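You operate a simulated robot arm through the tools that you are given. There is no shell and no other tool. Be economical: measure what you need, move in short steps, check, and stop when the job is done.

You run a simulated two-armed robot. Do the job below in one go: nothing can be reset, and whatever is moved stays where it is left.

## Task
Wipe up the spill on the top of the recycling cabinet with the red scarf and put it back.

The check looks at the end state, three seconds after you hand in, the way a careful person would. Anything else that was tipped, shoved, dropped, spilled or broken makes it a failure.

## Robot
Two 7-joint arms with two-finger parallel grippers on one trunk, on a base that drives. Base frame: it is fixed to the floor where the robot stands at the start and does not move with it; the origin is under the middle of the robot, x ahead of it, y to its left, z up. Readings come in m, degrees, newtons and seconds.
The left shoulder is at the start at [0.05, 0.187, 1.11], the right one opposite. With the tool pointing down near the work surface each hand reaches from about 0.1 to 0.66 m from the robot's upright axis, wherever it stands, measured 20 degrees to its own side. Payload 3.43 kg a hand.
The TCP of each hand is the grasp point between the finger pads, 0.03 m short of the fingertips. In the tool frame z runs along the fingers and y along their closing line. The gripper opens to 0.094 m. The fingers are 0.028 m wide and 0.01 m thick; the gripper's body (0.05 by 0.096 m) begins 0.055 m behind the TCP.
Orientation is that of the tool frame in the base frame, as [roll, pitch, yaw] about the fixed x, y, z axes, in that order (R = Rz(yaw) Ry(pitch) Rx(roll)). With the fingers straight down and closing along the base's y, the tool's x points along the base's -x, its y along +y and its z along -z.

## Interface
- The arms move only by the tool move_arm. It takes "left_increments", "right_increments" or both (then of equal length, played together; a hand with none holds still); each is a list of rows, each a list of 7 numbers: the finger opening in mm, from 0 to 94, then the shift along the tool's x, y, z in units of 50 mm (1.0 is 50 mm), then the turn, a rotation vector about the tool's x, y, z in units of 4 degrees (1.0 is 4 degrees). In form: [[fingers, x, y, z, ax, ay, az], ...]. A call has 1 to 20 rows; each row shifts and turns the commanded pose from where the row before left it, along the tool's axes as they then stand. A call with a number of a shift or a turn outside -1 to 1 is refused whole. A row lasts 0.2 s, in which the tool goes at most 0.05 m and 8.6 degrees; a call with a longer step from one row to the next is refused whole, and so is a gripper value outside its range. Where a pose cannot be reached the arm comes as near as it can. A force on the tool above 40 N (or 10 N above the force at the start of the call, whichever is more), or a blocked arm, ends the call early, and 0.2 s more pass. The fingers move at their own pace (about 0.153 m/s each) and stop on an object; they squeeze with about 23 N. The grip force told is the motor's: it shows also when the fingers shut on nothing. Time passes only in rows, and 0.2 s behind the last, so rows that do not move let the fingers close. The reply holds the time, the measured pose of the TCP, the force on the tool along the base axes, the opening and the grip force, in the units named above and with some noise, with the torque about the TCP (base axes, N m) and any sound that the robot's microphone picked up.
- Cameras (640 x 400 px; columns grow to the right, rows downward): "scene" is now at [0.1366, 0.0396, 1.2656]; the picture's right is [0.46, -0.89, 0.00], its down [-0.55, -0.29, -0.78] and it looks along [0.70, 0.36, -0.62] (base axes); focal length 272 px, centre (320, 200). "left" rides on the left gripper at [0.076, -0.014, -0.102] in its tool frame; the picture's right is [0.18, 0.98, 0.00], its down [-0.75, 0.14, -0.64] and it looks along [-0.63, 0.12, 0.77] (tool axes); focal length 243 px, centre (320, 200). "right" rides on the right gripper at [0.076, 0.014, -0.103] in its tool frame; the picture's right is [-0.18, 0.98, 0.00], its down [-0.75, -0.14, -0.64] and it looks along [-0.63, -0.12, 0.77] (tool axes); focal length 243 px, centre (320, 200).
- snapshot(camera): a new picture of that camera. It takes no simulated time.
- raise_lower(by): slides the trunk up (or, below 0, down) by that many m; the arms and the scene camera ride with it, the base frame stays. It gives what a move gives, with no picture.
- roll_base(legs): drives the robot by 1 to 6 legs, each [ahead, left, turn to the left] in m, m and degrees, along the robot's own axes; the way and the turn of a leg run together, so that a leg with both is an arc; at most 1.5 m and 180 degrees a leg. The arms and the cameras ride along, it lands a little off, and it stops where it bumps. It gives what a move gives.
- pan_tilt(pan, tilt): turns the head with the scene camera to pan (to the left, within 80 degrees either way) and tilt (down, from -29 to 69), counted from straight ahead of the robot. It gives what a move gives.
- locate(camera, pixels): there is no depth. For up to 12 entries [column, row, z] of the newest picture of that camera ("zoom" is the newest enlarged one), the place [x, y] in the base frame at which the ray of that pixel passes the height z, good to about 0.002 m. It takes no simulated time.
- enlarge(camera, box): a new picture of the part [left, top, right, bottom] of that camera's present view, enlarged. It takes no simulated time.
- job_done(): hands the job in; it is judged then, once.

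Go step by step. Measure first, check grasps and placings, and put right what went wrong. The budget is 80 turns and 70 pictures, counting those below and the enlarged ones. Unless the task says otherwise, let go and move clear before handing in, and close with one line.

The tools are called by a JSON object that holds its "method" and its "body". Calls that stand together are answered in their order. move_arm: Moves the arms, as the interface text tells. Its arguments: {"type":"object","properties":{"left_increments":{"type":"array","items":{"type":"array","items":{"type":"number"}}},"right_increments":{"type":"array","items":{"type":"array","items":{"type":"number"}}}},"required":[]} The other tools are called the same way: raise_lower (by) slides the trunk up or down; roll_base (legs) drives the base; pan_tilt (pan, tilt) turns the head that bears the scene camera; snapshot (camera) takes a picture; locate (camera, pixels) gives the place at which the rays of pixels pass given heights; enlarge (camera, box) takes an enlarged picture of a part of a camera's view; job_done () hands the job in.

At the start:

```text
time_s: 0.0
left_eef_pos: [0.3324, 0.3241, 1.0339]
left_tcp_rot: [-180.0, 0.0, -179.9]
left_force: [0.0, 0.1, 0.9]
left_moment: [0.0, -0.01, -0.01]
left_opening: 0.0942
left_gripper_force: 0.0
right_eef_pos: [0.4031, -0.0245, 1.05]
right_tcp_rot: [179.9, 0.0, -180.0]
right_force: [-0.1, -0.2, -0.1]
right_moment: [-0.01, -0.02, -0.04]
right_opening: 0.0939
right_gripper_force: 0.1
trunk travel left (down, up): [-0.325, 0.107]
robot x, y, heading: [0.0014, -0.001, -0.1]
head pan, tilt: [27.5, 38.3]
```

scene: 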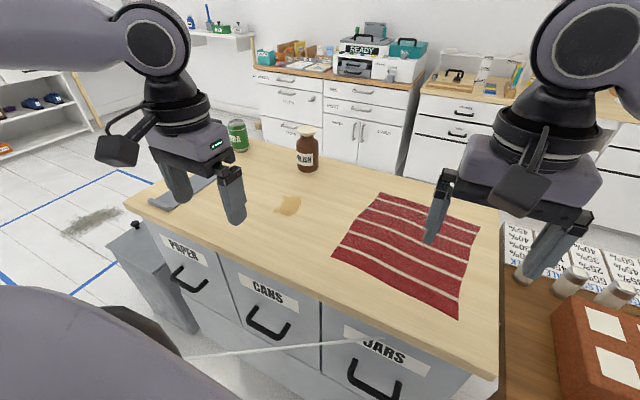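
right: 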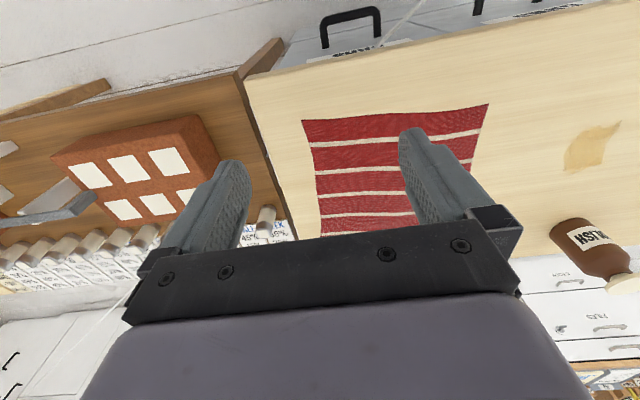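
left: 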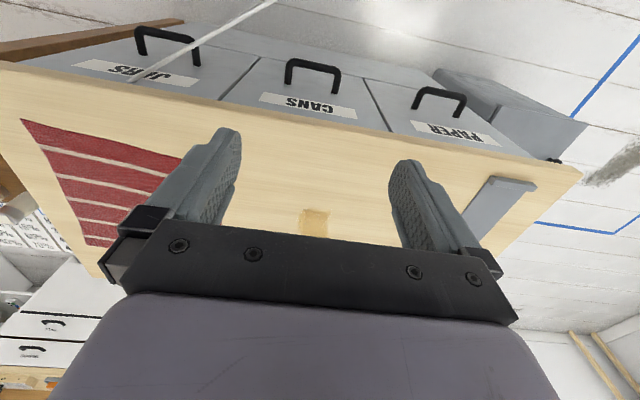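

The spill shows at about scene (289,205), the scarf at (410,250), and a bottle stands at (307,150). I'll measure these and look closer.

{"method": "locate", "body": {"camera": "scene", "pixels": [[276, 210, 0.77], [302, 200, 0.77], [289, 196, 0.77], [290, 215, 0.77], [380, 194, 0.77], [480, 228, 0.77], [458, 318, 0.77], [332, 254, 0.77], [307, 170, 0.77], [125, 203, 0.77], [498, 378, 0.77], [498, 210, 0.77]]}}

{"method": "enlarge", "body": {"camera": "scene", "box": [120, 110, 520, 360]}}

```text
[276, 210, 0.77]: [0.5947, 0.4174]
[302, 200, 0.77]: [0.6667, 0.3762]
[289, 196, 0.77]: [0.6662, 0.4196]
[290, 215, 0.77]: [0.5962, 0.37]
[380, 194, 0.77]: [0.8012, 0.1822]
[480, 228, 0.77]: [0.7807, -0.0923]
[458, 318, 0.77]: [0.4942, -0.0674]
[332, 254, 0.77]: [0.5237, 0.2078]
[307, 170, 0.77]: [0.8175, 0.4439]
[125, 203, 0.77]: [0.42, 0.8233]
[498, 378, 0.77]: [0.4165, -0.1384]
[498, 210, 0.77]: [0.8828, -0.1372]
```

```text
1.60 times, centred on (320, 235) of scene
```

zoom: 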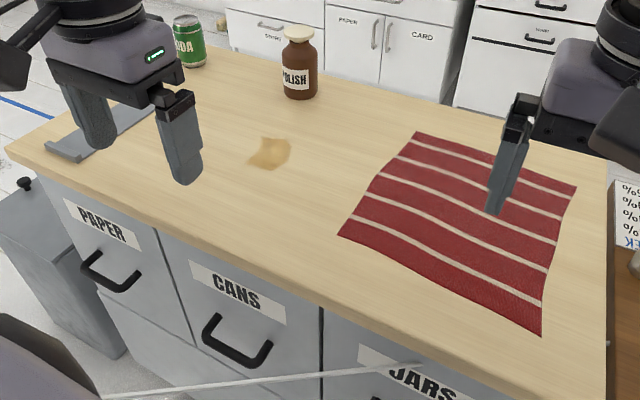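

The scarf spans about (0.49..0.80, -0.09..0.21), the spill centres near (0.63, 0.40), and the bottle stands near (0.82, 0.44). The spill is slightly out of reach, so I check the floor and the white line before driving closer.

{"method": "pan_tilt", "body": {"pan": 0, "tilt": 65}}

{"method": "snapshot", "body": {"camera": "scene"}}

```text
time_s: 0.9
left_eef_pos: [0.3307, 0.3242, 1.0334]
left_tcp_rot: [179.9, 0.1, -179.9]
left_force: [0.3, 0.1, 0.1]
left_moment: [0.03, -0.01, -0.04]
left_opening: 0.0941
left_gripper_force: 0.0
right_eef_pos: [0.4039, -0.0234, 1.0492]
right_tcp_rot: [180.0, -0.1, 180.0]
right_force: [0.1, 0.5, 0.5]
right_moment: [0.01, -0.02, 0.03]
right_opening: 0.0941
right_gripper_force: 0.0
trunk travel left (down, up): [-0.325, 0.107]
robot x, y, heading: [0.0006, 0.0013, -0.1]
head pan, tilt: [0.0, 65.0]
```

```text
65 pictures are left
```

scene: 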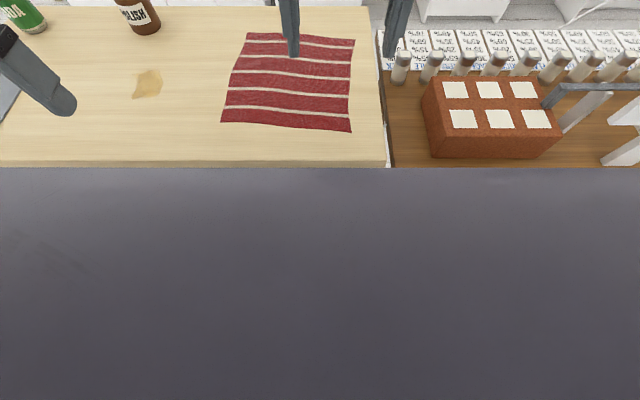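

The body hides the gap to the cabinet here. I check the white line in the hand camera.

{"method": "enlarge", "body": {"camera": "left", "box": [60, 0, 380, 200]}}

{"method": "enlarge", "body": {"camera": "right", "box": [240, 0, 640, 250]}}

```text
2.00 times, centred on (220, 100) of left
```

zoom: 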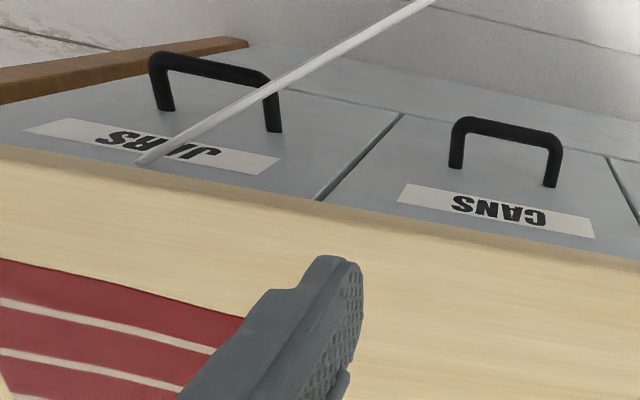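

```text
1.60 times, centred on (440, 125) of right
```

zoom: 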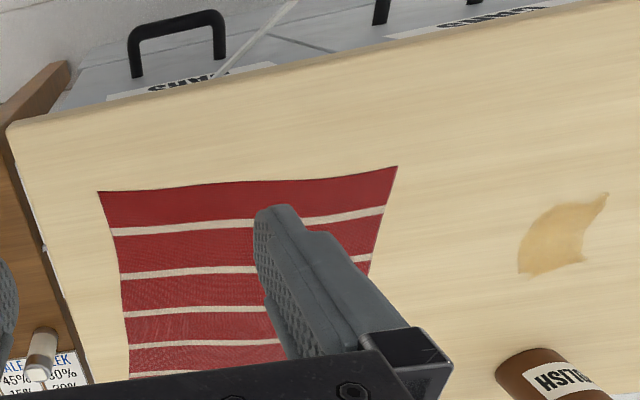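

The white thing is a thin rod at z≈0.75, running from about (0.39, 0.06) back-left to (0.21, 0.36). I look further left to see what holds it.

{"method": "pan_tilt", "body": {"pan": 60, "tilt": 50}}

{"method": "snapshot", "body": {"camera": "scene"}}

```text
time_s: 2.2
left_eef_pos: [0.3338, 0.3238, 1.0338]
left_tcp_rot: [180.0, 0.1, -179.9]
left_force: [1.3, -0.3, -0.5]
left_moment: [0.0, 0.0, 0.01]
left_opening: 0.094
left_gripper_force: 0.1
right_eef_pos: [0.4023, -0.0233, 1.049]
right_tcp_rot: [180.0, 0.0, 180.0]
right_force: [0.5, 0.1, 0.0]
right_moment: [-0.01, 0.03, 0.01]
right_opening: 0.094
right_gripper_force: 0.1
trunk travel left (down, up): [-0.325, 0.107]
robot x, y, heading: [-0.0003, 0.0025, -0.2]
head pan, tilt: [60.0, 50.0]
```

```text
62 pictures are left
```

scene: 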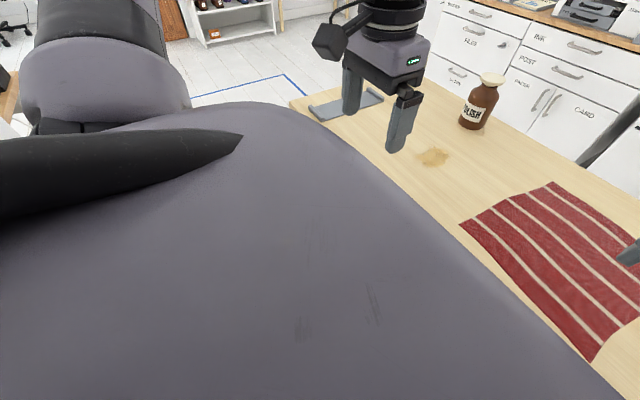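

Torso blocks the view. I shift the left hand back 0.1 m to see the rod from above.

{"method": "move_arm", "body": {"left_increments": [[94, 1, 0, 0, 0, 0, 0], [94, 1, 0.6, 0, 0, 0, 0], [94, 0, 0.6, 0, 0, 0, 0]]}}

{"method": "snapshot", "body": {"camera": "left"}}

```text
refused: row 2 steps farther than a row can; nothing moved
```

```text
61 pictures are left
```

left: 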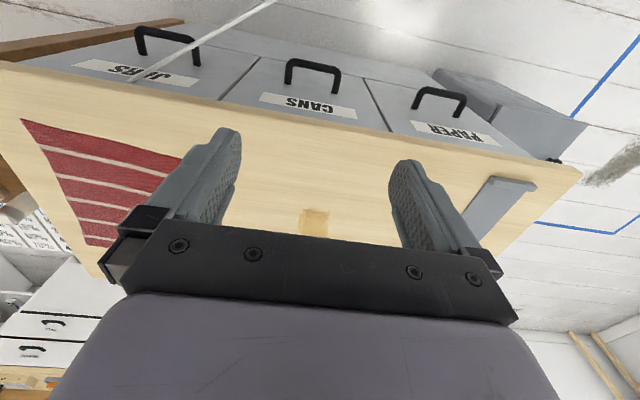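

{"method": "move_arm", "body": {"left_increments": [[94, 0.9, 0, 0, 0, 0, 0], [94, 0.9, 0, 0, 0, 0, 0], [94, 0, 0.8, 0, 0, 0, 0]]}}

{"method": "snapshot", "body": {"camera": "left"}}

```text
time_s: 3.0
left_eef_pos: [0.2406, 0.3619, 1.0343]
left_tcp_rot: [179.8, 0.1, 179.9]
left_force: [-1.0, -0.2, 0.3]
left_moment: [-0.02, -0.05, 0.01]
left_opening: 0.094
left_gripper_force: 0.1
right_eef_pos: [0.4006, -0.0248, 1.049]
right_tcp_rot: [-180.0, 0.1, 180.0]
right_force: [-0.4, -0.3, -0.2]
right_moment: [0.02, -0.02, -0.01]
right_opening: 0.0939
right_gripper_force: 0.1
trunk travel left (down, up): [-0.325, 0.107]
robot x, y, heading: [-0.0007, 0.0015, -0.1]
head pan, tilt: [60.0, 50.0]
```

```text
60 pictures are left
```

left: 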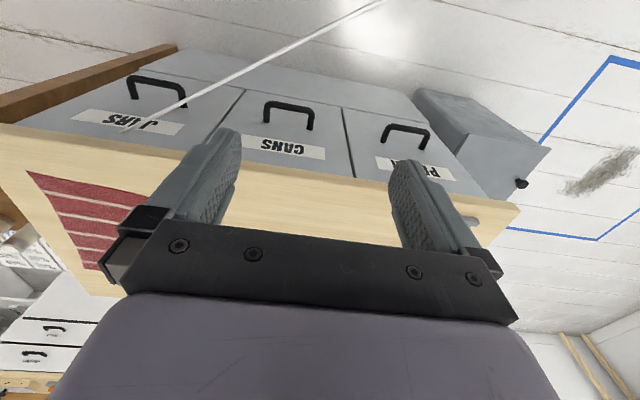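

The rod floats level at z≈0.75 in front of the robot's left, so driving is risky; I'd rather work from here. I test the left hand's reach over the spill at a safe height.

{"method": "move_arm", "body": {"left_increments": [[94, -1, 0, 0, 0, 0, 0], [94, -1, 0, 0, 0, 0, 0], [94, -1, 0, 0, 0, 0, 0], [94, -1, 0, 0, 0, 0, 0], [94, -1, 0, 0, 0, 0, 0], [94, -1, 0, 0, 0, 0, 0], [94, -1, 0, 0, 0, 0, 0], [94, -0.8, 0, 0, 0, 0, 0], [94, 0, 0.8, 0, 0, 0, 0], [94, 0, 0, 1, 0, 0, 0], [94, 0, 0, 1, 0, 0, 0], [94, 0, 0, 0, 0, 0, 0]]}}

{"method": "pan_tilt", "body": {"pan": 27, "tilt": 38}}

{"method": "snapshot", "body": {"camera": "scene"}}

{"method": "snapshot", "body": {"camera": "left"}}

```text
time_s: 5.6
left_eef_pos: [0.57, 0.4088, 0.9329]
left_tcp_rot: [180.0, 0.1, -180.0]
left_force: [-0.4, -0.4, -0.2]
left_moment: [0.0, 0.04, 0.01]
left_opening: 0.0938
left_gripper_force: 0.0
left hand out of reach, approached as far as the arm can: row 7, 8, 11
right_eef_pos: [0.4033, -0.0233, 1.0498]
right_tcp_rot: [179.8, -0.1, 180.0]
right_force: [0.9, 0.3, 0.0]
right_moment: [0.01, 0.01, 0.01]
right_opening: 0.0941
right_gripper_force: 0.0
trunk travel left (down, up): [-0.325, 0.107]
robot x, y, heading: [0.0019, 0.0007, -0.2]
head pan, tilt: [60.0, 50.0]
```

```text
time_s: 6.6
left_eef_pos: [0.5709, 0.4082, 0.9327]
left_tcp_rot: [-180.0, 0.1, -179.9]
left_force: [-0.5, 0.0, 0.3]
left_moment: [0.05, -0.02, 0.02]
left_opening: 0.0937
left_gripper_force: 0.0
right_eef_pos: [0.4022, -0.0239, 1.0499]
right_tcp_rot: [179.9, 0.0, 180.0]
right_force: [1.0, -0.3, -0.1]
right_moment: [0.0, -0.01, -0.04]
right_opening: 0.0941
right_gripper_force: 0.1
trunk travel left (down, up): [-0.325, 0.107]
robot x, y, heading: [-0.0036, 0.0008, -0.1]
head pan, tilt: [27.0, 38.0]
```

```text
59 pictures are left
```

scene: 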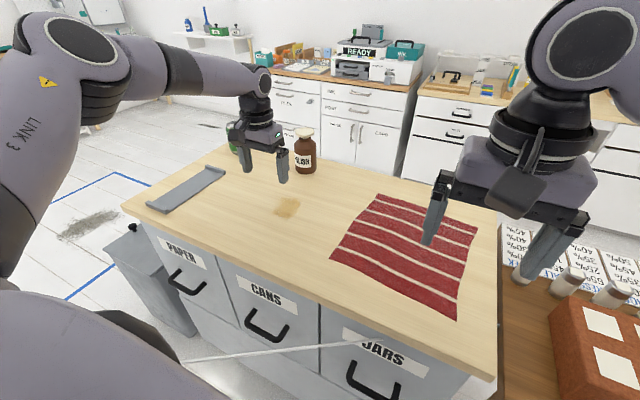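

```text
58 pictures are left
```

left: 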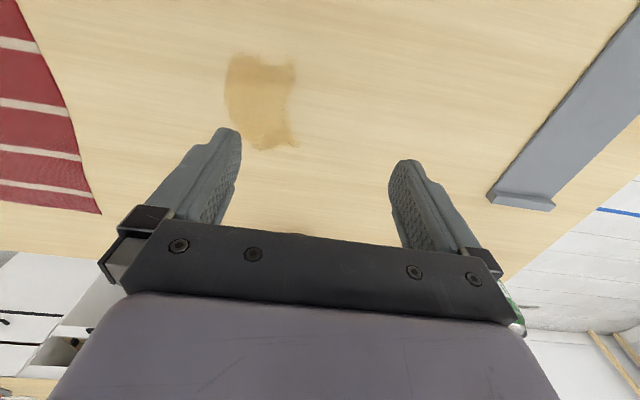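

Straight down, the left hand stops at x≈0.57; tilting the fingers outward gives the missing 0.1 m, so the base can stay. I fix spill and scarf edge positions more precisely.

{"method": "locate", "body": {"camera": "left", "pixels": [[226, 90, 0.77], [298, 62, 0.77], [265, 152, 0.77], [298, 145, 0.77], [102, 213, 0.77], [65, 100, 0.77], [25, 0, 0.77]]}}

{"method": "locate", "body": {"camera": "scene", "pixels": [[378, 194, 0.77], [478, 228, 0.77], [456, 320, 0.77], [330, 257, 0.77], [306, 172, 0.77]]}}

```text
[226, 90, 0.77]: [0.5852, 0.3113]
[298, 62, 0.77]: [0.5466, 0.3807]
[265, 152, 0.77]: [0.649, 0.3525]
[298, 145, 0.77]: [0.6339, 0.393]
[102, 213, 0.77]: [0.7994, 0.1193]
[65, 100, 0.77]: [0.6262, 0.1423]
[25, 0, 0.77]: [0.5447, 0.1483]
```

```text
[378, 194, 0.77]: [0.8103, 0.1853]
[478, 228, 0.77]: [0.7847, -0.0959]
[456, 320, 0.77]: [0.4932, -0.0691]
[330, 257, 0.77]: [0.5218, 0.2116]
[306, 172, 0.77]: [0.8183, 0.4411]
```

The two cameras disagree at z=0.77 but agree at z≈0.82, so the cabinet top is about 0.82 high. I remeasure at that height.

{"method": "locate", "body": {"camera": "left", "pixels": [[226, 90, 0.82], [298, 62, 0.82], [265, 152, 0.82], [298, 145, 0.82], [102, 213, 0.82], [65, 100, 0.82], [25, 0, 0.82]]}}

{"method": "locate", "body": {"camera": "scene", "pixels": [[378, 194, 0.82], [478, 228, 0.82], [456, 320, 0.82], [330, 257, 0.82], [306, 172, 0.82], [286, 207, 0.82], [274, 212, 0.82], [300, 201, 0.82], [123, 207, 0.82], [496, 380, 0.82], [498, 211, 0.82]]}}

```text
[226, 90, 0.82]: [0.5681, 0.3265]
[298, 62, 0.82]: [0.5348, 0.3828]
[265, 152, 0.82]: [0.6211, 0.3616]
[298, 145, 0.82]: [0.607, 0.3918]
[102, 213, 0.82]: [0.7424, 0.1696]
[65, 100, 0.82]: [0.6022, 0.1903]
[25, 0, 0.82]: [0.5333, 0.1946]
```

```text
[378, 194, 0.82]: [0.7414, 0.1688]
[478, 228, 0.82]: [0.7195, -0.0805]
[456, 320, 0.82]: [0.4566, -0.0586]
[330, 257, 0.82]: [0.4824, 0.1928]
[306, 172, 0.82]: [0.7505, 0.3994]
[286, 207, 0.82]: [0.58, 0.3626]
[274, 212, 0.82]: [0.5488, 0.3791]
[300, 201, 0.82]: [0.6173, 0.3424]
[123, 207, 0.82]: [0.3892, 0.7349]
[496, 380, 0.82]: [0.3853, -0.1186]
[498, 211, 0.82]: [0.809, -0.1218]
```

Now the cameras agree: scarf corners (0.74,0.17), (0.72,-0.08), (0.46,-0.06), (0.48,0.19); spill (0.535–0.62, 0.33–0.39). I move the left hand above the middle of the scarf's left edge.

{"method": "move_arm", "body": {"left_increments": [[60, 0, -1, 0, 0, 0, 0], [60, 0, -1, 0, 0, 0, 0], [60, 0, -1, 0, 0, 0, 0], [60, 0, -1, 0, 0, 0, 0], [60, 0, -1, 0, 0, 0, 0], [60, 0, -0.26, 0, 0, 0, 0], [60, 0, 0, 0, 0, 0, 0]]}}

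```text
time_s: 8.2
left_eef_pos: [0.4915, 0.1989, 0.9569]
left_tcp_rot: [-180.0, 0.1, -179.9]
left_force: [1.2, -0.4, 0.6]
left_moment: [0.02, -0.01, 0.0]
left_opening: 0.0601
left_gripper_force: 0.0
left hand out of reach, approached as far as the arm can: row 1, 2, 3, 4, 5, 6
right_eef_pos: [0.4022, -0.0238, 1.0481]
right_tcp_rot: [179.8, 0.0, -180.0]
right_force: [-0.1, 0.3, 0.3]
right_moment: [-0.02, 0.02, 0.0]
right_opening: 0.094
right_gripper_force: 0.1
trunk travel left (down, up): [-0.325, 0.107]
robot x, y, heading: [0.0034, 0.0024, -0.2]
head pan, tilt: [27.0, 38.0]
```

The arm strayed to (0.49, 0.20, 0.96) with out-of-reach notes. I step it onward to the target in smaller moves.

{"method": "move_arm", "body": {"left_increments": [[60, 0, -0.5, 0, 0, 0, 0], [60, 0, -0.5, 0, 0, 0, 0], [60, -0.5, 0, 0, 0, 0, 0], [60, -0.5, 0, 0, 0, 0, 0], [60, -0.5, 0, 0, 0, 0, 0], [60, -0.5, 0, 0, 0, 0, 0], [60, 0, 0, 0, 0, 0, 0]]}}

```text
time_s: 9.8
left_eef_pos: [0.5167, 0.2233, 0.9755]
left_tcp_rot: [-180.0, 0.2, -179.8]
left_force: [0.1, 0.9, 0.3]
left_moment: [-0.01, 0.01, 0.01]
left_opening: 0.0602
left_gripper_force: 0.0
left hand out of reach, approached as far as the arm can: row 1, 2, 3, 4, 5, 6
right_eef_pos: [0.4018, -0.0235, 1.0491]
right_tcp_rot: [179.9, 0.1, -180.0]
right_force: [0.5, 0.2, -0.5]
right_moment: [0.01, 0.02, 0.0]
right_opening: 0.0942
right_gripper_force: 0.1
trunk travel left (down, up): [-0.325, 0.107]
robot x, y, heading: [-0.0028, -0.001, -0.0]
head pan, tilt: [27.0, 38.0]
```

The arm seems stuck at a joint limit here. I back it off toward the robot and up to get a better arm posture, and look at the readings.

{"method": "move_arm", "body": {"left_increments": [[60, 1, 0, 0, 0, 0, 0], [60, 1, 0, 0, 0, 0, 0], [60, 1, 0, 0, 0, 0, 0], [60, 0, 0, -1, 0, 0, 0], [60, 0, 0, 0, 0, 0, 0], [60, 0, 0, 0, 0, 0, 0]]}}

{"method": "snapshot", "body": {"camera": "scene"}}

```text
time_s: 11.2
left_eef_pos: [0.3626, 0.2256, 1.0241]
left_tcp_rot: [-180.0, 0.0, -179.9]
left_force: [-0.1, 0.7, 0.1]
left_moment: [0.04, 0.01, 0.04]
left_opening: 0.0602
left_gripper_force: 0.1
right_eef_pos: [0.4025, -0.0238, 1.0498]
right_tcp_rot: [179.9, 0.0, -179.9]
right_force: [0.0, -0.5, 0.0]
right_moment: [-0.01, -0.05, -0.02]
right_opening: 0.0941
right_gripper_force: 0.2
trunk travel left (down, up): [-0.325, 0.107]
robot x, y, heading: [-0.001, 0.0, 0.0]
head pan, tilt: [27.0, 38.0]
```

```text
57 pictures are left
```

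scene: 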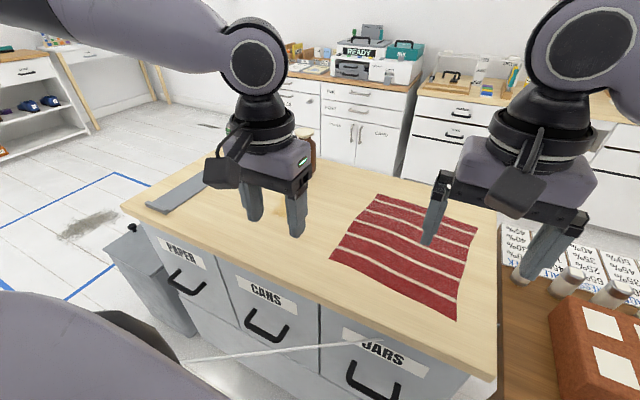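

It moves freely again. I approach along x while lowering.

{"method": "move_arm", "body": {"left_increments": [[60, 0, -0.8, 0, 0, 0, 0], [60, 0, -0.8, 0, 0, 0, 0], [60, 0, 0, 0.8, 0, 0, 0], [60, 0, 0, 0.8, 0, 0, 0], [60, 0, 0, 0.8, 0, 0, 0], [60, -0.8, 0, 0, 0, 0, 0], [60, -0.8, 0, 0, 0, 0, 0], [60, -0.8, 0, 0, 0, 0, 0], [60, 0, 0, 0, 0, 0, 0]]}}

```text
time_s: 13.2
left_eef_pos: [0.4594, 0.1855, 0.9227]
left_tcp_rot: [-179.9, 0.0, -179.9]
left_force: [-0.6, 0.1, -0.3]
left_moment: [0.01, 0.02, -0.01]
left_opening: 0.0601
left_gripper_force: 0.0
left hand out of reach, approached as far as the arm can: row 6, 7, 8
right_eef_pos: [0.4021, -0.0233, 1.0493]
right_tcp_rot: [179.9, 0.0, 180.0]
right_force: [-0.2, -0.3, 0.4]
right_moment: [0.02, 0.04, 0.0]
right_opening: 0.0936
right_gripper_force: 0.1
trunk travel left (down, up): [-0.325, 0.107]
robot x, y, heading: [0.0006, -0.0023, -0.0]
head pan, tilt: [27.0, 38.0]
```

Medial positions are limited with this wrist yaw. I try turning the hand 24° clockwise and going forward again.

{"method": "move_arm", "body": {"left_increments": [[60, 0, 0, 0, 0, 0, 1], [60, 0, 0, 0, 0, 0, 1], [60, 0, 0, 0, 0, 0, 1], [60, 0, 0, 0, 0, 0, 1], [60, 0, 0, 0, 0, 0, 1], [60, 0, 0, 0, 0, 0, 1], [60, -0.6, 0, 0, 0, 0, 0], [60, -0.6, 0, 0, 0, 0, 0], [60, -0.6, 0, 0, 0, 0, 0], [60, 0, 0, 0, 0, 0, 0]]}}

```text
time_s: 15.4
left_eef_pos: [0.4841, 0.1987, 0.9396]
left_tcp_rot: [-180.0, 0.2, 156.2]
left_force: [0.6, -0.7, -0.8]
left_moment: [0.0, -0.01, 0.01]
left_opening: 0.0599
left_gripper_force: 0.1
left hand out of reach, approached as far as the arm can: row 7, 8, 9
right_eef_pos: [0.4013, -0.0236, 1.0495]
right_tcp_rot: [-180.0, 0.1, 179.9]
right_force: [0.0, -0.4, -0.1]
right_moment: [-0.01, 0.0, -0.01]
right_opening: 0.0939
right_gripper_force: 0.2
trunk travel left (down, up): [-0.325, 0.107]
robot x, y, heading: [0.0002, -0.003, 0.0]
head pan, tilt: [27.0, 38.0]
```

The limit isn't wrist yaw but the medial side of the shoulder. I turn the base 20° right in place, which brings the scarf and spill to the left arm's good side; hands are high and clear.

{"method": "roll_base", "body": {"legs": [[0, 0, -10]]}}

{"method": "snapshot", "body": {"camera": "scene"}}

```text
time_s: 16.5
left_eef_pos: [0.512, 0.1089, 0.9404]
left_tcp_rot: [-180.0, 0.2, 145.8]
left_force: [-0.1, -0.6, -0.6]
left_moment: [0.02, 0.01, -0.03]
left_opening: 0.0601
left_gripper_force: 0.0
right_eef_pos: [0.3912, -0.0967, 1.0486]
right_tcp_rot: [179.9, 0.0, 169.8]
right_force: [1.0, -0.7, -0.4]
right_moment: [0.0, 0.03, -0.04]
right_opening: 0.0939
right_gripper_force: 0.0
trunk travel left (down, up): [-0.325, 0.107]
robot x, y, heading: [-0.0015, -0.0031, -10.3]
head pan, tilt: [27.0, 38.0]
```

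```text
56 pictures are left
```

scene: 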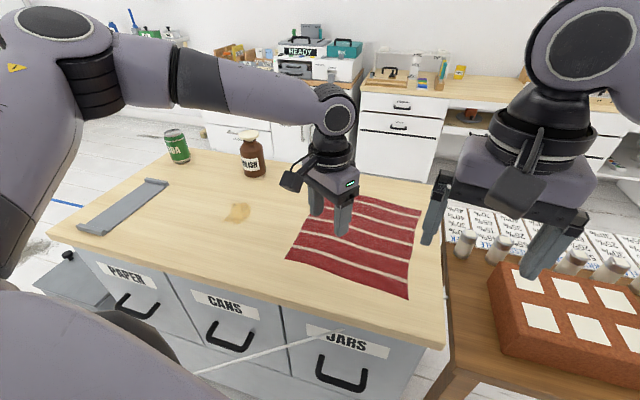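

The turn went cleanly; the rod stays fixed in the room and is untouched. I turn 12° more.

{"method": "roll_base", "body": {"legs": [[0, 0, -12]]}}

{"method": "move_arm", "body": {"left_increments": [[60, 0, 0, 0, 0, 0, -1], [60, 0, 0, 0, 0, 0, -1], [60, 0, 0, 0, 0, 0, -1], [60, 0, 0, 0, 0, 0, -1], [60, 0, 0, 0, 0, 0, -1], [60, 0, 0, 0, 0, 0, -1], [60, 0, 0, 0, 0, 0, -1], [60, 0, 0, 0, 0, 0, -1], [60, 0, 0, 0, 0, 0, -1], [60, 0, 0, 0, 0, 0, -1], [60, 0, 0, 0, 0, 0, -1], [60, 0, 0, 0, 0, 0, 0]]}}

```text
time_s: 17.7
left_eef_pos: [0.5241, 0.0016, 0.9396]
left_tcp_rot: [-179.9, 0.3, 133.9]
left_force: [0.2, -0.8, 0.4]
left_moment: [-0.01, 0.0, 0.03]
left_opening: 0.0598
left_gripper_force: 0.0
right_eef_pos: [0.3632, -0.1744, 1.0485]
right_tcp_rot: [179.9, -0.1, 157.8]
right_force: [-0.1, 0.9, -0.5]
right_moment: [-0.01, 0.0, 0.0]
right_opening: 0.094
right_gripper_force: 0.0
trunk travel left (down, up): [-0.325, 0.107]
robot x, y, heading: [-0.0042, -0.002, -22.3]
head pan, tilt: [27.0, 38.0]
```

```text
time_s: 20.3
left_eef_pos: [0.5249, 0.0005, 0.9387]
left_tcp_rot: [-179.9, 0.1, 177.9]
left_force: [0.2, -0.2, 1.2]
left_moment: [0.0, 0.01, 0.0]
left_opening: 0.0602
left_gripper_force: 0.0
right_eef_pos: [0.3635, -0.1744, 1.0484]
right_tcp_rot: [180.0, 0.0, 157.8]
right_force: [0.1, -0.1, -0.7]
right_moment: [0.0, -0.01, 0.03]
right_opening: 0.094
right_gripper_force: 0.1
trunk travel left (down, up): [-0.325, 0.107]
robot x, y, heading: [-0.0018, 0.0014, -22.5]
head pan, tilt: [27.0, 38.0]
```

The hand is at (0.525, 0.0) with yaw ~178. Now to (0.612, 0.148) above the scarf's left edge.

{"method": "move_arm", "body": {"left_increments": [[60, 0, 0.75, 0, 0, 0, 0], [60, 0, 0.75, 0, 0, 0, 0], [60, 0, 0.75, 0, 0, 0, 0], [60, 0, 0.75, 0, 0, 0, 0], [60, -0.6, 0, 0, 0, 0, 0], [60, -0.6, 0, 0, 0, 0, 0], [60, -0.55, 0, 0, 0, 0, 0], [60, 0, 0, 0.7, 0, 0, 0], [60, 0, 0, 0, 0, 0, 0]]}}

{"method": "snapshot", "body": {"camera": "left"}}

{"method": "enlarge", "body": {"camera": "scene", "box": [120, 130, 520, 380]}}

```text
time_s: 22.3
left_eef_pos: [0.6165, 0.1453, 0.9036]
left_tcp_rot: [-179.8, 0.1, 177.9]
left_force: [-0.9, -0.5, 0.0]
left_moment: [0.0, -0.01, 0.03]
left_opening: 0.0601
left_gripper_force: 0.0
right_eef_pos: [0.3636, -0.1732, 1.0483]
right_tcp_rot: [179.8, -0.1, 157.8]
right_force: [0.8, -0.9, -0.3]
right_moment: [0.01, 0.02, -0.03]
right_opening: 0.094
right_gripper_force: 0.1
trunk travel left (down, up): [-0.325, 0.107]
robot x, y, heading: [0.0017, -0.0002, -22.3]
head pan, tilt: [27.0, 38.0]
```

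```text
55 pictures are left
```

left: 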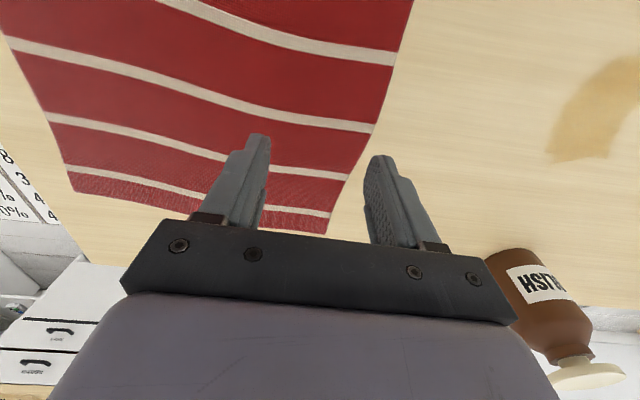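

```text
1.60 times, centred on (320, 255) of scene
```

zoom: 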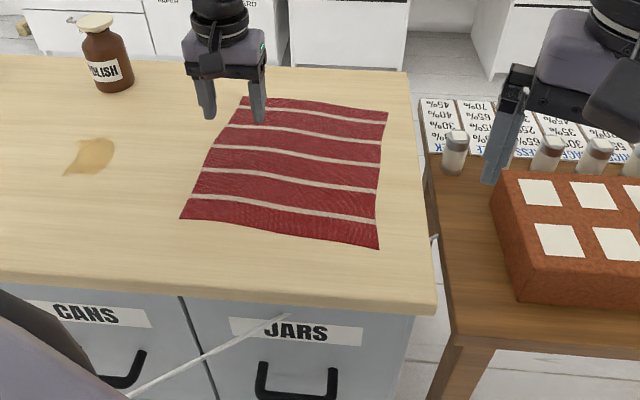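

The gripper straddles near the left edge; I verify edge and spill positions in the hand camera.

{"method": "locate", "body": {"camera": "left", "pixels": [[328, 235, 0.82], [350, 170, 0.82], [378, 115, 0.82], [412, 0, 0.82], [72, 188, 0.82], [610, 155, 0.82], [560, 130, 0.82], [500, 250, 0.82]]}}

{"method": "locate", "body": {"camera": "zoom", "pixels": [[180, 217, 0.82], [378, 248, 0.82], [388, 112, 0.82], [243, 97, 0.82], [68, 173, 0.82], [112, 150, 0.82], [110, 92, 0.82]]}}

```text
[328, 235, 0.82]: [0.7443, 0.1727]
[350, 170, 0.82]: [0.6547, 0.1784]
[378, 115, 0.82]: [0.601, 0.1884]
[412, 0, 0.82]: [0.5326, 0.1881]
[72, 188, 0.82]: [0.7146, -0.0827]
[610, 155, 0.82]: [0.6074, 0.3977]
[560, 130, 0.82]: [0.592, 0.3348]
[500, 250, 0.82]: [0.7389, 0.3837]
```

```text
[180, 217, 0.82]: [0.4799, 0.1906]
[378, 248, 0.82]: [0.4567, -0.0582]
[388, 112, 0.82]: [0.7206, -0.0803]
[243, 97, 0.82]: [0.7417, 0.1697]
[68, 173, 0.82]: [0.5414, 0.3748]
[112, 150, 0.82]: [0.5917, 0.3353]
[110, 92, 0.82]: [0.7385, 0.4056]
```

All consistent; the edge is at y≈0.185 by the hand. I descend so the tips come to the cloth.

{"method": "move_arm", "body": {"left_increments": [[60, 0, 0, 0.4, 0, 0, 0], [60, 0, 0, 0.4, 0, 0, 0], [60, 0, 0, 0.16, 0, 0, 0], [60, 0, 0, 0.06, 0, 0, 0], [60, 0, 0, 0, 0, 0, 0]]}}

```text
time_s: 23.5
left_eef_pos: [0.6166, 0.1471, 0.8532]
left_tcp_rot: [-179.8, 0.0, 177.9]
left_force: [0.1, -0.2, 0.3]
left_moment: [0.01, 0.0, 0.01]
left_opening: 0.06
left_gripper_force: 0.1
right_eef_pos: [0.364, -0.1739, 1.0489]
right_tcp_rot: [179.9, 0.0, 157.7]
right_force: [0.1, 1.3, 0.2]
right_moment: [-0.01, 0.02, -0.02]
right_opening: 0.0939
right_gripper_force: 0.0
trunk travel left (down, up): [-0.325, 0.107]
robot x, y, heading: [-0.0005, -0.0005, -22.2]
head pan, tilt: [27.0, 38.0]
```

{"method": "move_arm", "body": {"left_increments": [[60, 0, 0, 0.06, 0, 0, 0], [60, 0, 0, 0.04, 0, 0, 0], [60, 0, 0, 0, 0, 0, 0]]}}

{"method": "enlarge", "body": {"camera": "left", "box": [160, 80, 480, 280]}}

```text
time_s: 24.3
left_eef_pos: [0.6173, 0.1457, 0.851]
left_tcp_rot: [-179.7, 0.4, 177.9]
left_force: [-0.6, 1.5, 21.8]
left_moment: [0.82, 0.19, 0.07]
left_opening: 0.061
left_gripper_force: 0.7
right_eef_pos: [0.3621, -0.1745, 1.0493]
right_tcp_rot: [179.8, 0.0, 157.8]
right_force: [-0.2, 0.8, -0.2]
right_moment: [-0.02, -0.02, -0.03]
right_opening: 0.0937
right_gripper_force: 0.0
trunk travel left (down, up): [-0.325, 0.107]
robot x, y, heading: [-0.0001, -0.0006, -22.0]
head pan, tilt: [27.0, 38.0]
```

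```text
2.00 times, centred on (320, 180) of left
```

zoom: 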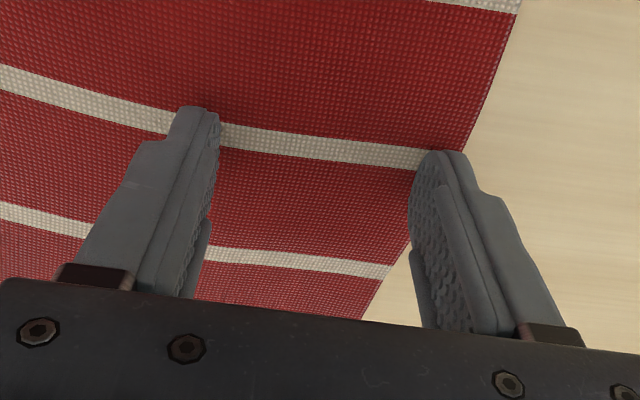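

Contact on the table at TCP z≈0.851 with 22 N, both tips on cloth. I ease off 1 mm and close.

{"method": "move_arm", "body": {"left_increments": [[60, 0, 0, -0.03, 0, 0, 0], [40, 0, 0, 0, 0, 0, 0], [20, 0, 0, 0, 0, 0, 0], [0, 0, 0, 0, 0, 0, 0], [0, 0, 0, 0, 0, 0, 0], [0, 0, 0, 0, 0, 0, 0]]}}

{"method": "enlarge", "body": {"camera": "left", "box": [160, 80, 480, 280]}}

```text
time_s: 25.7
left_eef_pos: [0.6152, 0.147, 0.8519]
left_tcp_rot: [-179.8, 0.3, 178.0]
left_force: [-0.5, 3.1, 20.7]
left_moment: [0.21, 0.05, -0.02]
left_opening: 0.0033
left_gripper_force: 23.4
right_eef_pos: [0.3612, -0.1734, 1.0496]
right_tcp_rot: [180.0, 0.1, 157.8]
right_force: [1.1, -0.3, 0.1]
right_moment: [-0.01, 0.0, 0.02]
right_opening: 0.094
right_gripper_force: 0.2
trunk travel left (down, up): [-0.325, 0.107]
robot x, y, heading: [-0.0035, -0.0019, -22.6]
head pan, tilt: [27.0, 38.0]
```

```text
2.00 times, centred on (320, 180) of left
```

zoom: 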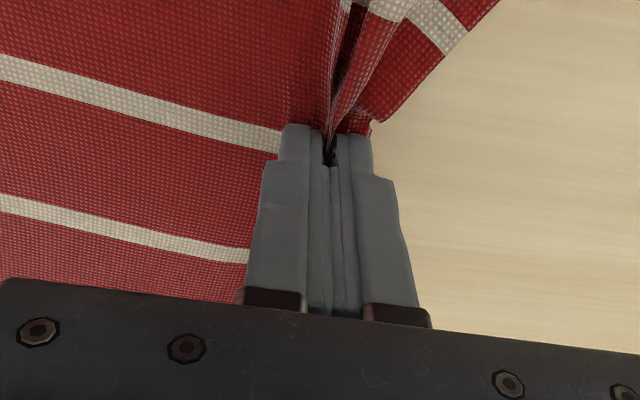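

A fold of cloth is pinched (opening 3.3 mm). I lift 3 cm and check it holds.

{"method": "move_arm", "body": {"left_increments": [[0, 0, 0, -0.3, 0, 0, 0], [0, 0, 0, -0.3, 0, 0, 0], [0, 0, 0, 0, 0, 0, 0]]}}

{"method": "enlarge", "body": {"camera": "scene", "box": [120, 130, 520, 380]}}

```text
time_s: 26.5
left_eef_pos: [0.6157, 0.1462, 0.8786]
left_tcp_rot: [-179.9, 0.0, 177.9]
left_force: [-0.5, 0.8, -0.7]
left_moment: [0.0, 0.02, 0.01]
left_opening: 0.0025
left_gripper_force: 23.6
right_eef_pos: [0.3634, -0.1739, 1.0486]
right_tcp_rot: [179.9, -0.1, 157.8]
right_force: [-0.2, -0.1, -1.3]
right_moment: [0.0, 0.01, 0.02]
right_opening: 0.0939
right_gripper_force: 0.2
trunk travel left (down, up): [-0.325, 0.107]
robot x, y, heading: [0.0041, -0.0002, -22.2]
head pan, tilt: [27.0, 38.0]
```

```text
1.60 times, centred on (320, 255) of scene
```

zoom: 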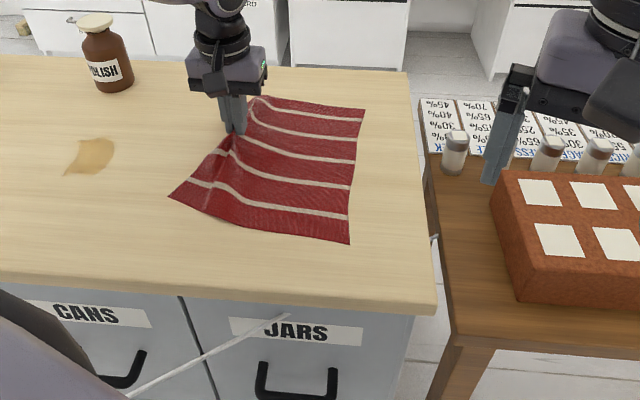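

The scarf is held. I drag it low toward the spill, with x eased back to keep clear of the bottle.

{"method": "move_arm", "body": {"left_increments": [[0, 0.6, 0, 0, 0, 0, 0], [0, 0, 0.6, 0, 0, 0, 0], [0, 0, 0.6, 0, 0, 0, 0], [0, 0, 0.6, 0, 0, 0, 0], [0, 0, 0.6, 0, 0, 0, 0], [0, 0, 0.6, 0, 0, 0, 0], [0, 0, 0.6, 0, 0, 0, 0], [0, 0, 0, 0.2, 0, 0, 0], [0, 0, 0, 0, 0, 0, 0]]}}

{"method": "enlarge", "body": {"camera": "scene", "box": [120, 130, 520, 380]}}

{"method": "snapshot", "body": {"camera": "left"}}

```text
time_s: 28.5
left_eef_pos: [0.594, 0.3274, 0.8677]
left_tcp_rot: [-179.8, 0.1, 177.9]
left_force: [1.1, -0.7, 0.3]
left_moment: [0.02, 0.02, -0.01]
left_opening: 0.0024
left_gripper_force: 22.8
right_eef_pos: [0.3641, -0.1745, 1.0494]
right_tcp_rot: [179.9, 0.0, 157.8]
right_force: [0.0, -0.3, 0.5]
right_moment: [-0.02, 0.04, -0.01]
right_opening: 0.0942
right_gripper_force: 0.0
trunk travel left (down, up): [-0.325, 0.107]
robot x, y, heading: [0.0029, -0.0, -22.4]
head pan, tilt: [27.0, 38.0]
```

```text
1.60 times, centred on (320, 255) of scene
```

zoom: 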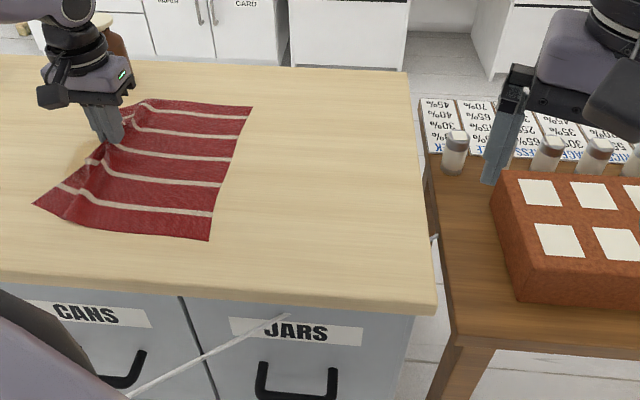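

```text
49 pictures are left
```

left: 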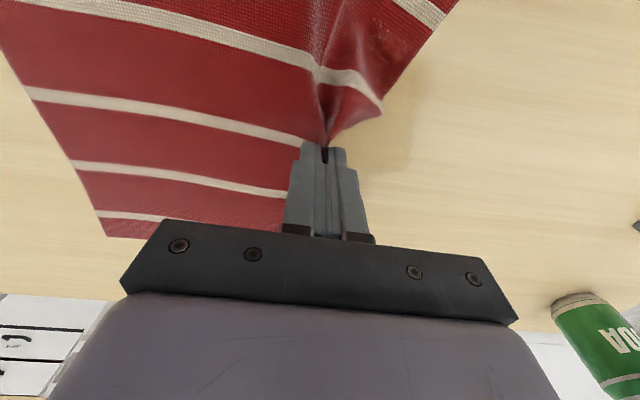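

Cloth follows nicely and its edge is on the spill. I press lightly and wipe across.

{"method": "move_arm", "body": {"left_increments": [[0, 0, 0, 0.3, 0, 0, 0], [0, 0, 0, 0.03, 0, 0, 0], [0, 0, 0.5, 0, 0, 0, 0], [0, 0, 0.5, 0, 0, 0, 0], [0, 0, 0.5, 0, 0, 0, 0], [0, 0, 0.5, 0, 0, 0, 0], [0, 0, 0, 0, 0, 0, 0]]}}

{"method": "snapshot", "body": {"camera": "left"}}

```text
time_s: 30.1
left_eef_pos: [0.5959, 0.4282, 0.8512]
left_tcp_rot: [-179.8, 0.0, 177.9]
left_force: [-0.3, -0.1, 1.6]
left_moment: [0.01, 0.03, 0.0]
left_opening: 0.0025
left_gripper_force: 22.9
right_eef_pos: [0.3639, -0.1743, 1.0488]
right_tcp_rot: [179.9, 0.0, 157.9]
right_force: [0.0, 0.1, -0.5]
right_moment: [-0.01, -0.02, 0.01]
right_opening: 0.0943
right_gripper_force: 0.1
trunk travel left (down, up): [-0.325, 0.107]
robot x, y, heading: [-0.0012, 0.0007, -22.1]
head pan, tilt: [27.0, 38.0]
```

```text
48 pictures are left
```

left: 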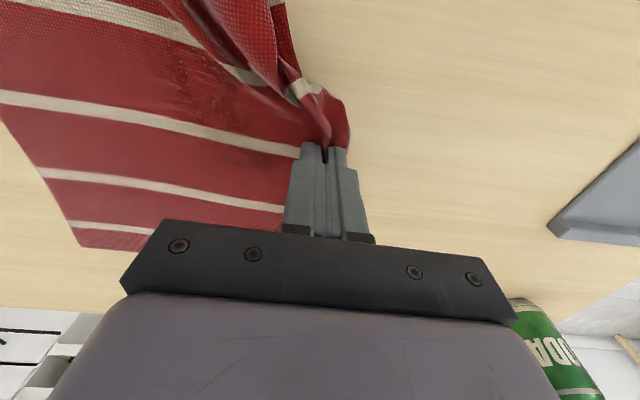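

The spill is under the cloth now. I press a bit more and make several strokes over x 0.54–0.62, y 0.32–0.42.

{"method": "move_arm", "body": {"left_increments": [[0, 0, 0, 0.04, 0, 0, 0], [0, 0, -0.55, 0, 0, 0, 0], [0, 0, -0.55, 0, 0, 0, 0], [0, 0, -0.55, 0, 0, 0, 0], [0, 0, -0.55, 0, 0, 0, 0], [0, 0.5, 0, 0, 0, 0, 0], [0, 0, 0.55, 0, 0, 0, 0], [0, 0, 0.55, 0, 0, 0, 0], [0, 0, 0.55, 0, 0, 0, 0], [0, 0, 0.55, 0, 0, 0, 0], [0, 0.5, 0, 0, 0, 0, 0], [0, 0, -0.55, 0, 0, 0, 0], [0, 0, -0.55, 0, 0, 0, 0], [0, 0, -0.55, 0, 0, 0, 0], [0, 0, -0.55, 0, 0, 0, 0], [0, 0, 0, 0, 0, 0, 0]]}}

{"method": "snapshot", "body": {"camera": "left"}}

{"method": "snapshot", "body": {"camera": "scene"}}

```text
time_s: 33.5
left_eef_pos: [0.5437, 0.3186, 0.8514]
left_tcp_rot: [-179.8, 0.1, 177.9]
left_force: [-0.9, 1.0, 1.8]
left_moment: [0.05, -0.02, -0.01]
left_opening: 0.0024
left_gripper_force: 23.0
right_eef_pos: [0.3633, -0.1734, 1.0496]
right_tcp_rot: [179.8, 0.1, 157.7]
right_force: [0.6, 1.0, 0.4]
right_moment: [0.05, 0.0, 0.01]
right_opening: 0.0938
right_gripper_force: 0.2
trunk travel left (down, up): [-0.325, 0.107]
robot x, y, heading: [0.0027, -0.0012, -21.9]
head pan, tilt: [27.0, 38.0]
```

```text
47 pictures are left
```

left: 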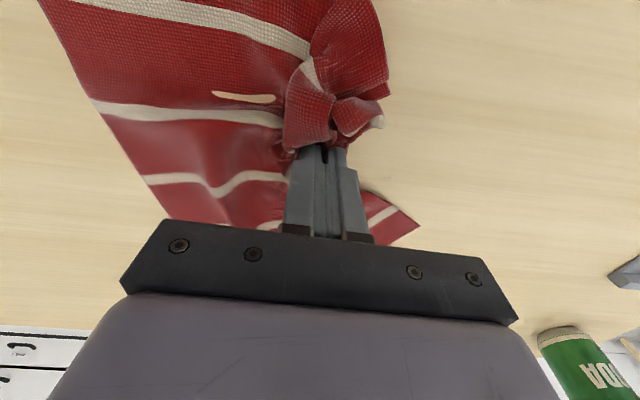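

```text
46 pictures are left
```

scene: 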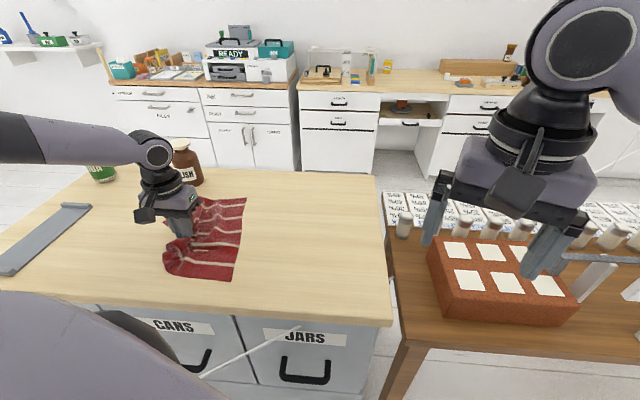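

The strokes are done; I lift the scarf up to see whether the spot is clean and let the cloth shake out.

{"method": "move_arm", "body": {"left_increments": [[0, 0, 0, -0.8, 0, 0, 0], [0, 0, 0, -0.8, 0, 0, 0], [0, 0, 0, -0.8, 0, 0, 0], [0, 0, 0, -0.8, 0, 0, 0], [0, 0, 0, -0.8, 0, 0, 0], [0, 0, 0, -0.8, 0, 0, 0], [0, 0, 0, 0, 0, 0, 0], [0, 0, 0, 0, 0, 0, 0]]}}

{"method": "snapshot", "body": {"camera": "left"}}

{"method": "snapshot", "body": {"camera": "scene"}}

```text
time_s: 35.3
left_eef_pos: [0.542, 0.322, 1.0909]
left_tcp_rot: [-179.8, 0.1, 177.9]
left_force: [-0.7, -0.5, 0.1]
left_moment: [-0.03, -0.01, 0.0]
left_opening: 0.0024
left_gripper_force: 22.6
right_eef_pos: [0.3631, -0.174, 1.0489]
right_tcp_rot: [179.9, 0.0, 157.7]
right_force: [0.3, -0.6, -1.1]
right_moment: [-0.02, 0.02, 0.0]
right_opening: 0.0942
right_gripper_force: 0.1
trunk travel left (down, up): [-0.325, 0.107]
robot x, y, heading: [0.0023, 0.0015, -22.1]
head pan, tilt: [27.0, 38.0]
```

```text
45 pictures are left
```

left: 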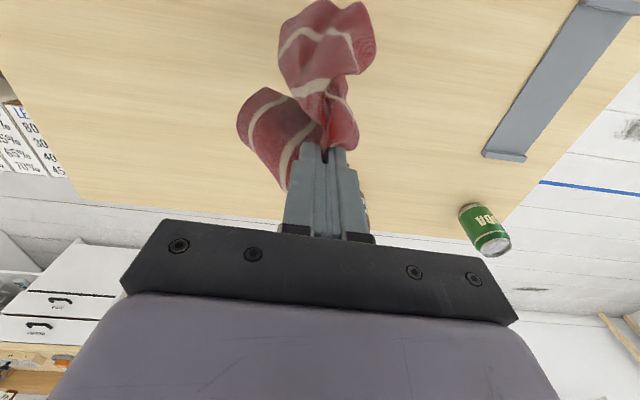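

```text
44 pictures are left
```

scene: 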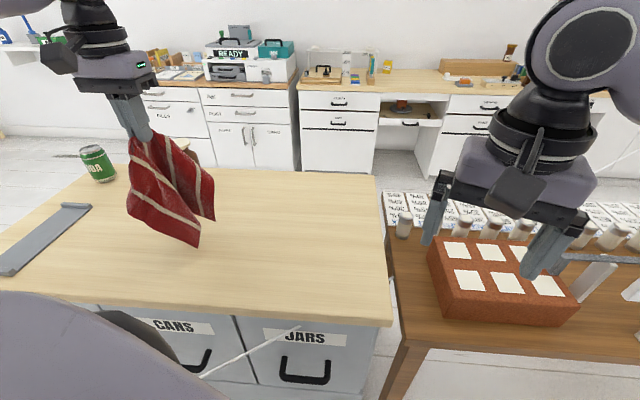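

The cloth hangs free, and no stain is visible around it. I move it toward the original place to expose the spill area fully.

{"method": "move_arm", "body": {"left_increments": [[0, 0, -0.8, 0, 0, 0, 0], [0, 0, -0.8, 0, 0, 0, 0], [0, 0, -0.8, 0, 0, 0, 0], [0, 0, -0.8, 0, 0, 0, 0], [0, -0.7, 0, 0, 0, 0, 0], [0, -0.5, 0, 0, 0, 0, 0], [0, 0, 0, 0, 0, 0, 0], [0, 0, 0, 0, 0, 0, 0]]}}

{"method": "enlarge", "body": {"camera": "scene", "box": [40, 80, 440, 330]}}

{"method": "snapshot", "body": {"camera": "left"}}

```text
time_s: 37.1
left_eef_pos: [0.5963, 0.1597, 1.0905]
left_tcp_rot: [-179.8, 0.0, 177.9]
left_force: [0.2, -0.6, 0.6]
left_moment: [0.01, 0.02, -0.03]
left_opening: 0.0024
left_gripper_force: 23.3
right_eef_pos: [0.3645, -0.1734, 1.0496]
right_tcp_rot: [180.0, 0.0, 157.8]
right_force: [-0.5, -0.4, 0.1]
right_moment: [-0.03, -0.01, 0.0]
right_opening: 0.0942
right_gripper_force: 0.1
trunk travel left (down, up): [-0.325, 0.107]
robot x, y, heading: [0.0007, -0.0035, -22.0]
head pan, tilt: [27.0, 38.0]
```

```text
1.60 times, centred on (240, 205) of scene
```

zoom: 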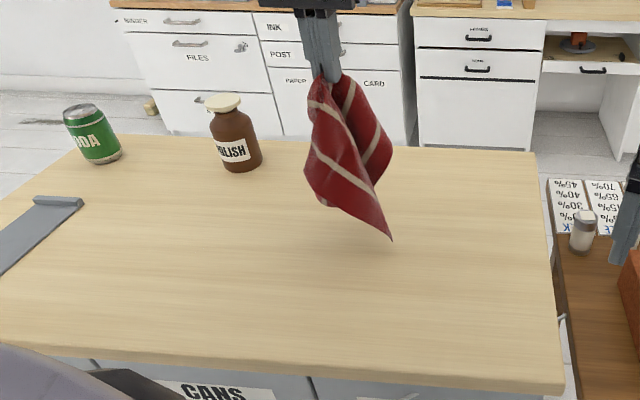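

```text
42 pictures are left
```

left: 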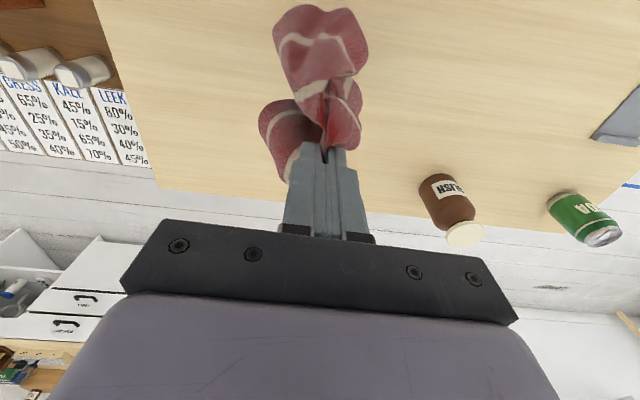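

The table is clean where the spill was. I turn the base 16° further right so the left hand can lay the scarf from its far edge.

{"method": "roll_base", "body": {"legs": [[0, 0, -16]]}}

{"method": "pan_tilt", "body": {"pan": 38, "tilt": 38}}

{"method": "snapshot", "body": {"camera": "scene"}}

```text
time_s: 38.4
left_eef_pos: [0.6163, -0.0105, 1.0908]
left_tcp_rot: [-179.8, 0.2, 161.9]
left_force: [-0.1, -0.8, -0.1]
left_moment: [0.01, 0.01, 0.01]
left_opening: 0.0026
left_gripper_force: 23.1
right_eef_pos: [0.3015, -0.2681, 1.0496]
right_tcp_rot: [179.9, 0.0, 141.8]
right_force: [0.0, -0.3, 0.5]
right_moment: [0.01, -0.02, 0.01]
right_opening: 0.0941
right_gripper_force: 0.0
trunk travel left (down, up): [-0.325, 0.107]
robot x, y, heading: [-0.0006, -0.0033, -38.1]
head pan, tilt: [27.0, 38.0]
```

```text
time_s: 39.1
left_eef_pos: [0.617, -0.0092, 1.0899]
left_tcp_rot: [-179.8, 0.0, 161.9]
left_force: [-0.3, 0.2, -0.7]
left_moment: [0.01, 0.03, 0.05]
left_opening: 0.0024
left_gripper_force: 23.0
right_eef_pos: [0.3008, -0.2665, 1.05]
right_tcp_rot: [179.9, 0.0, 141.8]
right_force: [0.9, 0.2, 0.1]
right_moment: [0.0, -0.05, 0.01]
right_opening: 0.0942
right_gripper_force: 0.0
trunk travel left (down, up): [-0.325, 0.107]
robot x, y, heading: [-0.0002, 0.0039, -38.2]
head pan, tilt: [38.0, 38.0]
```

```text
41 pictures are left
```

scene: 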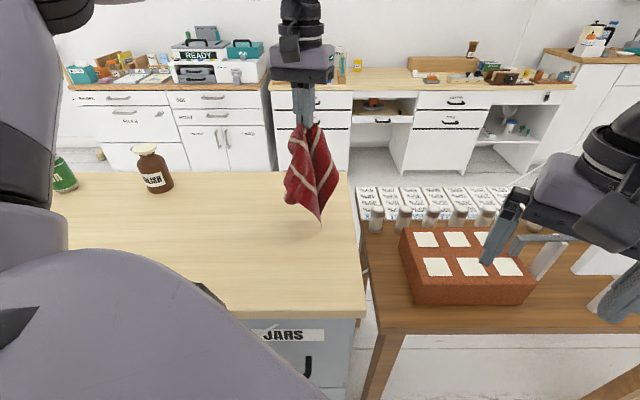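

I straighten the yaw, shift to y≈-0.05 and begin lowering until the hem touches.

{"method": "move_arm", "body": {"left_increments": [[0, 0, 0, 0, 0, 0, -1], [0, 0, 0, 0, 0, 0, -1], [0, 0, 0, 0, 0, 0, -1], [0, 0, 0, 0, 0, 0, -1], [0, 0, -0.45, 0, 0, 0, 0], [0, 0, -0.45, 0, 0, 0, 0], [0, 0.3, 0, 0.4, 0, 0, 0], [0, 0, 0, 0, 0, 0, 0], [0, 0, 0, 0, 0, 0, 0], [0, 0, 0, 0, 0, 0, 0]]}}

{"method": "enlarge", "body": {"camera": "scene", "box": [160, 100, 480, 300]}}

```text
time_s: 41.3
left_eef_pos: [0.5996, -0.0554, 1.0705]
left_tcp_rot: [-179.9, 0.0, 177.9]
left_force: [-0.4, 0.7, -0.9]
left_moment: [-0.01, -0.05, 0.0]
left_opening: 0.0023
left_gripper_force: 22.9
right_eef_pos: [0.3015, -0.2667, 1.0486]
right_tcp_rot: [179.9, 0.0, 141.7]
right_force: [-0.4, 0.0, 0.6]
right_moment: [0.01, -0.01, 0.05]
right_opening: 0.0937
right_gripper_force: 0.0
trunk travel left (down, up): [-0.325, 0.107]
robot x, y, heading: [-0.0002, -0.0027, -38.5]
head pan, tilt: [38.0, 38.0]
```

```text
2.00 times, centred on (320, 200) of scene
```

zoom: 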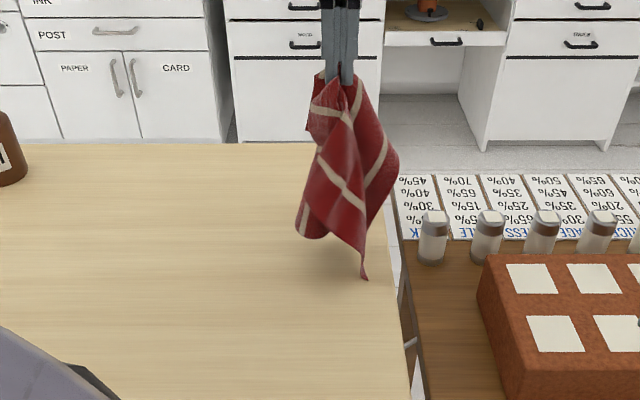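

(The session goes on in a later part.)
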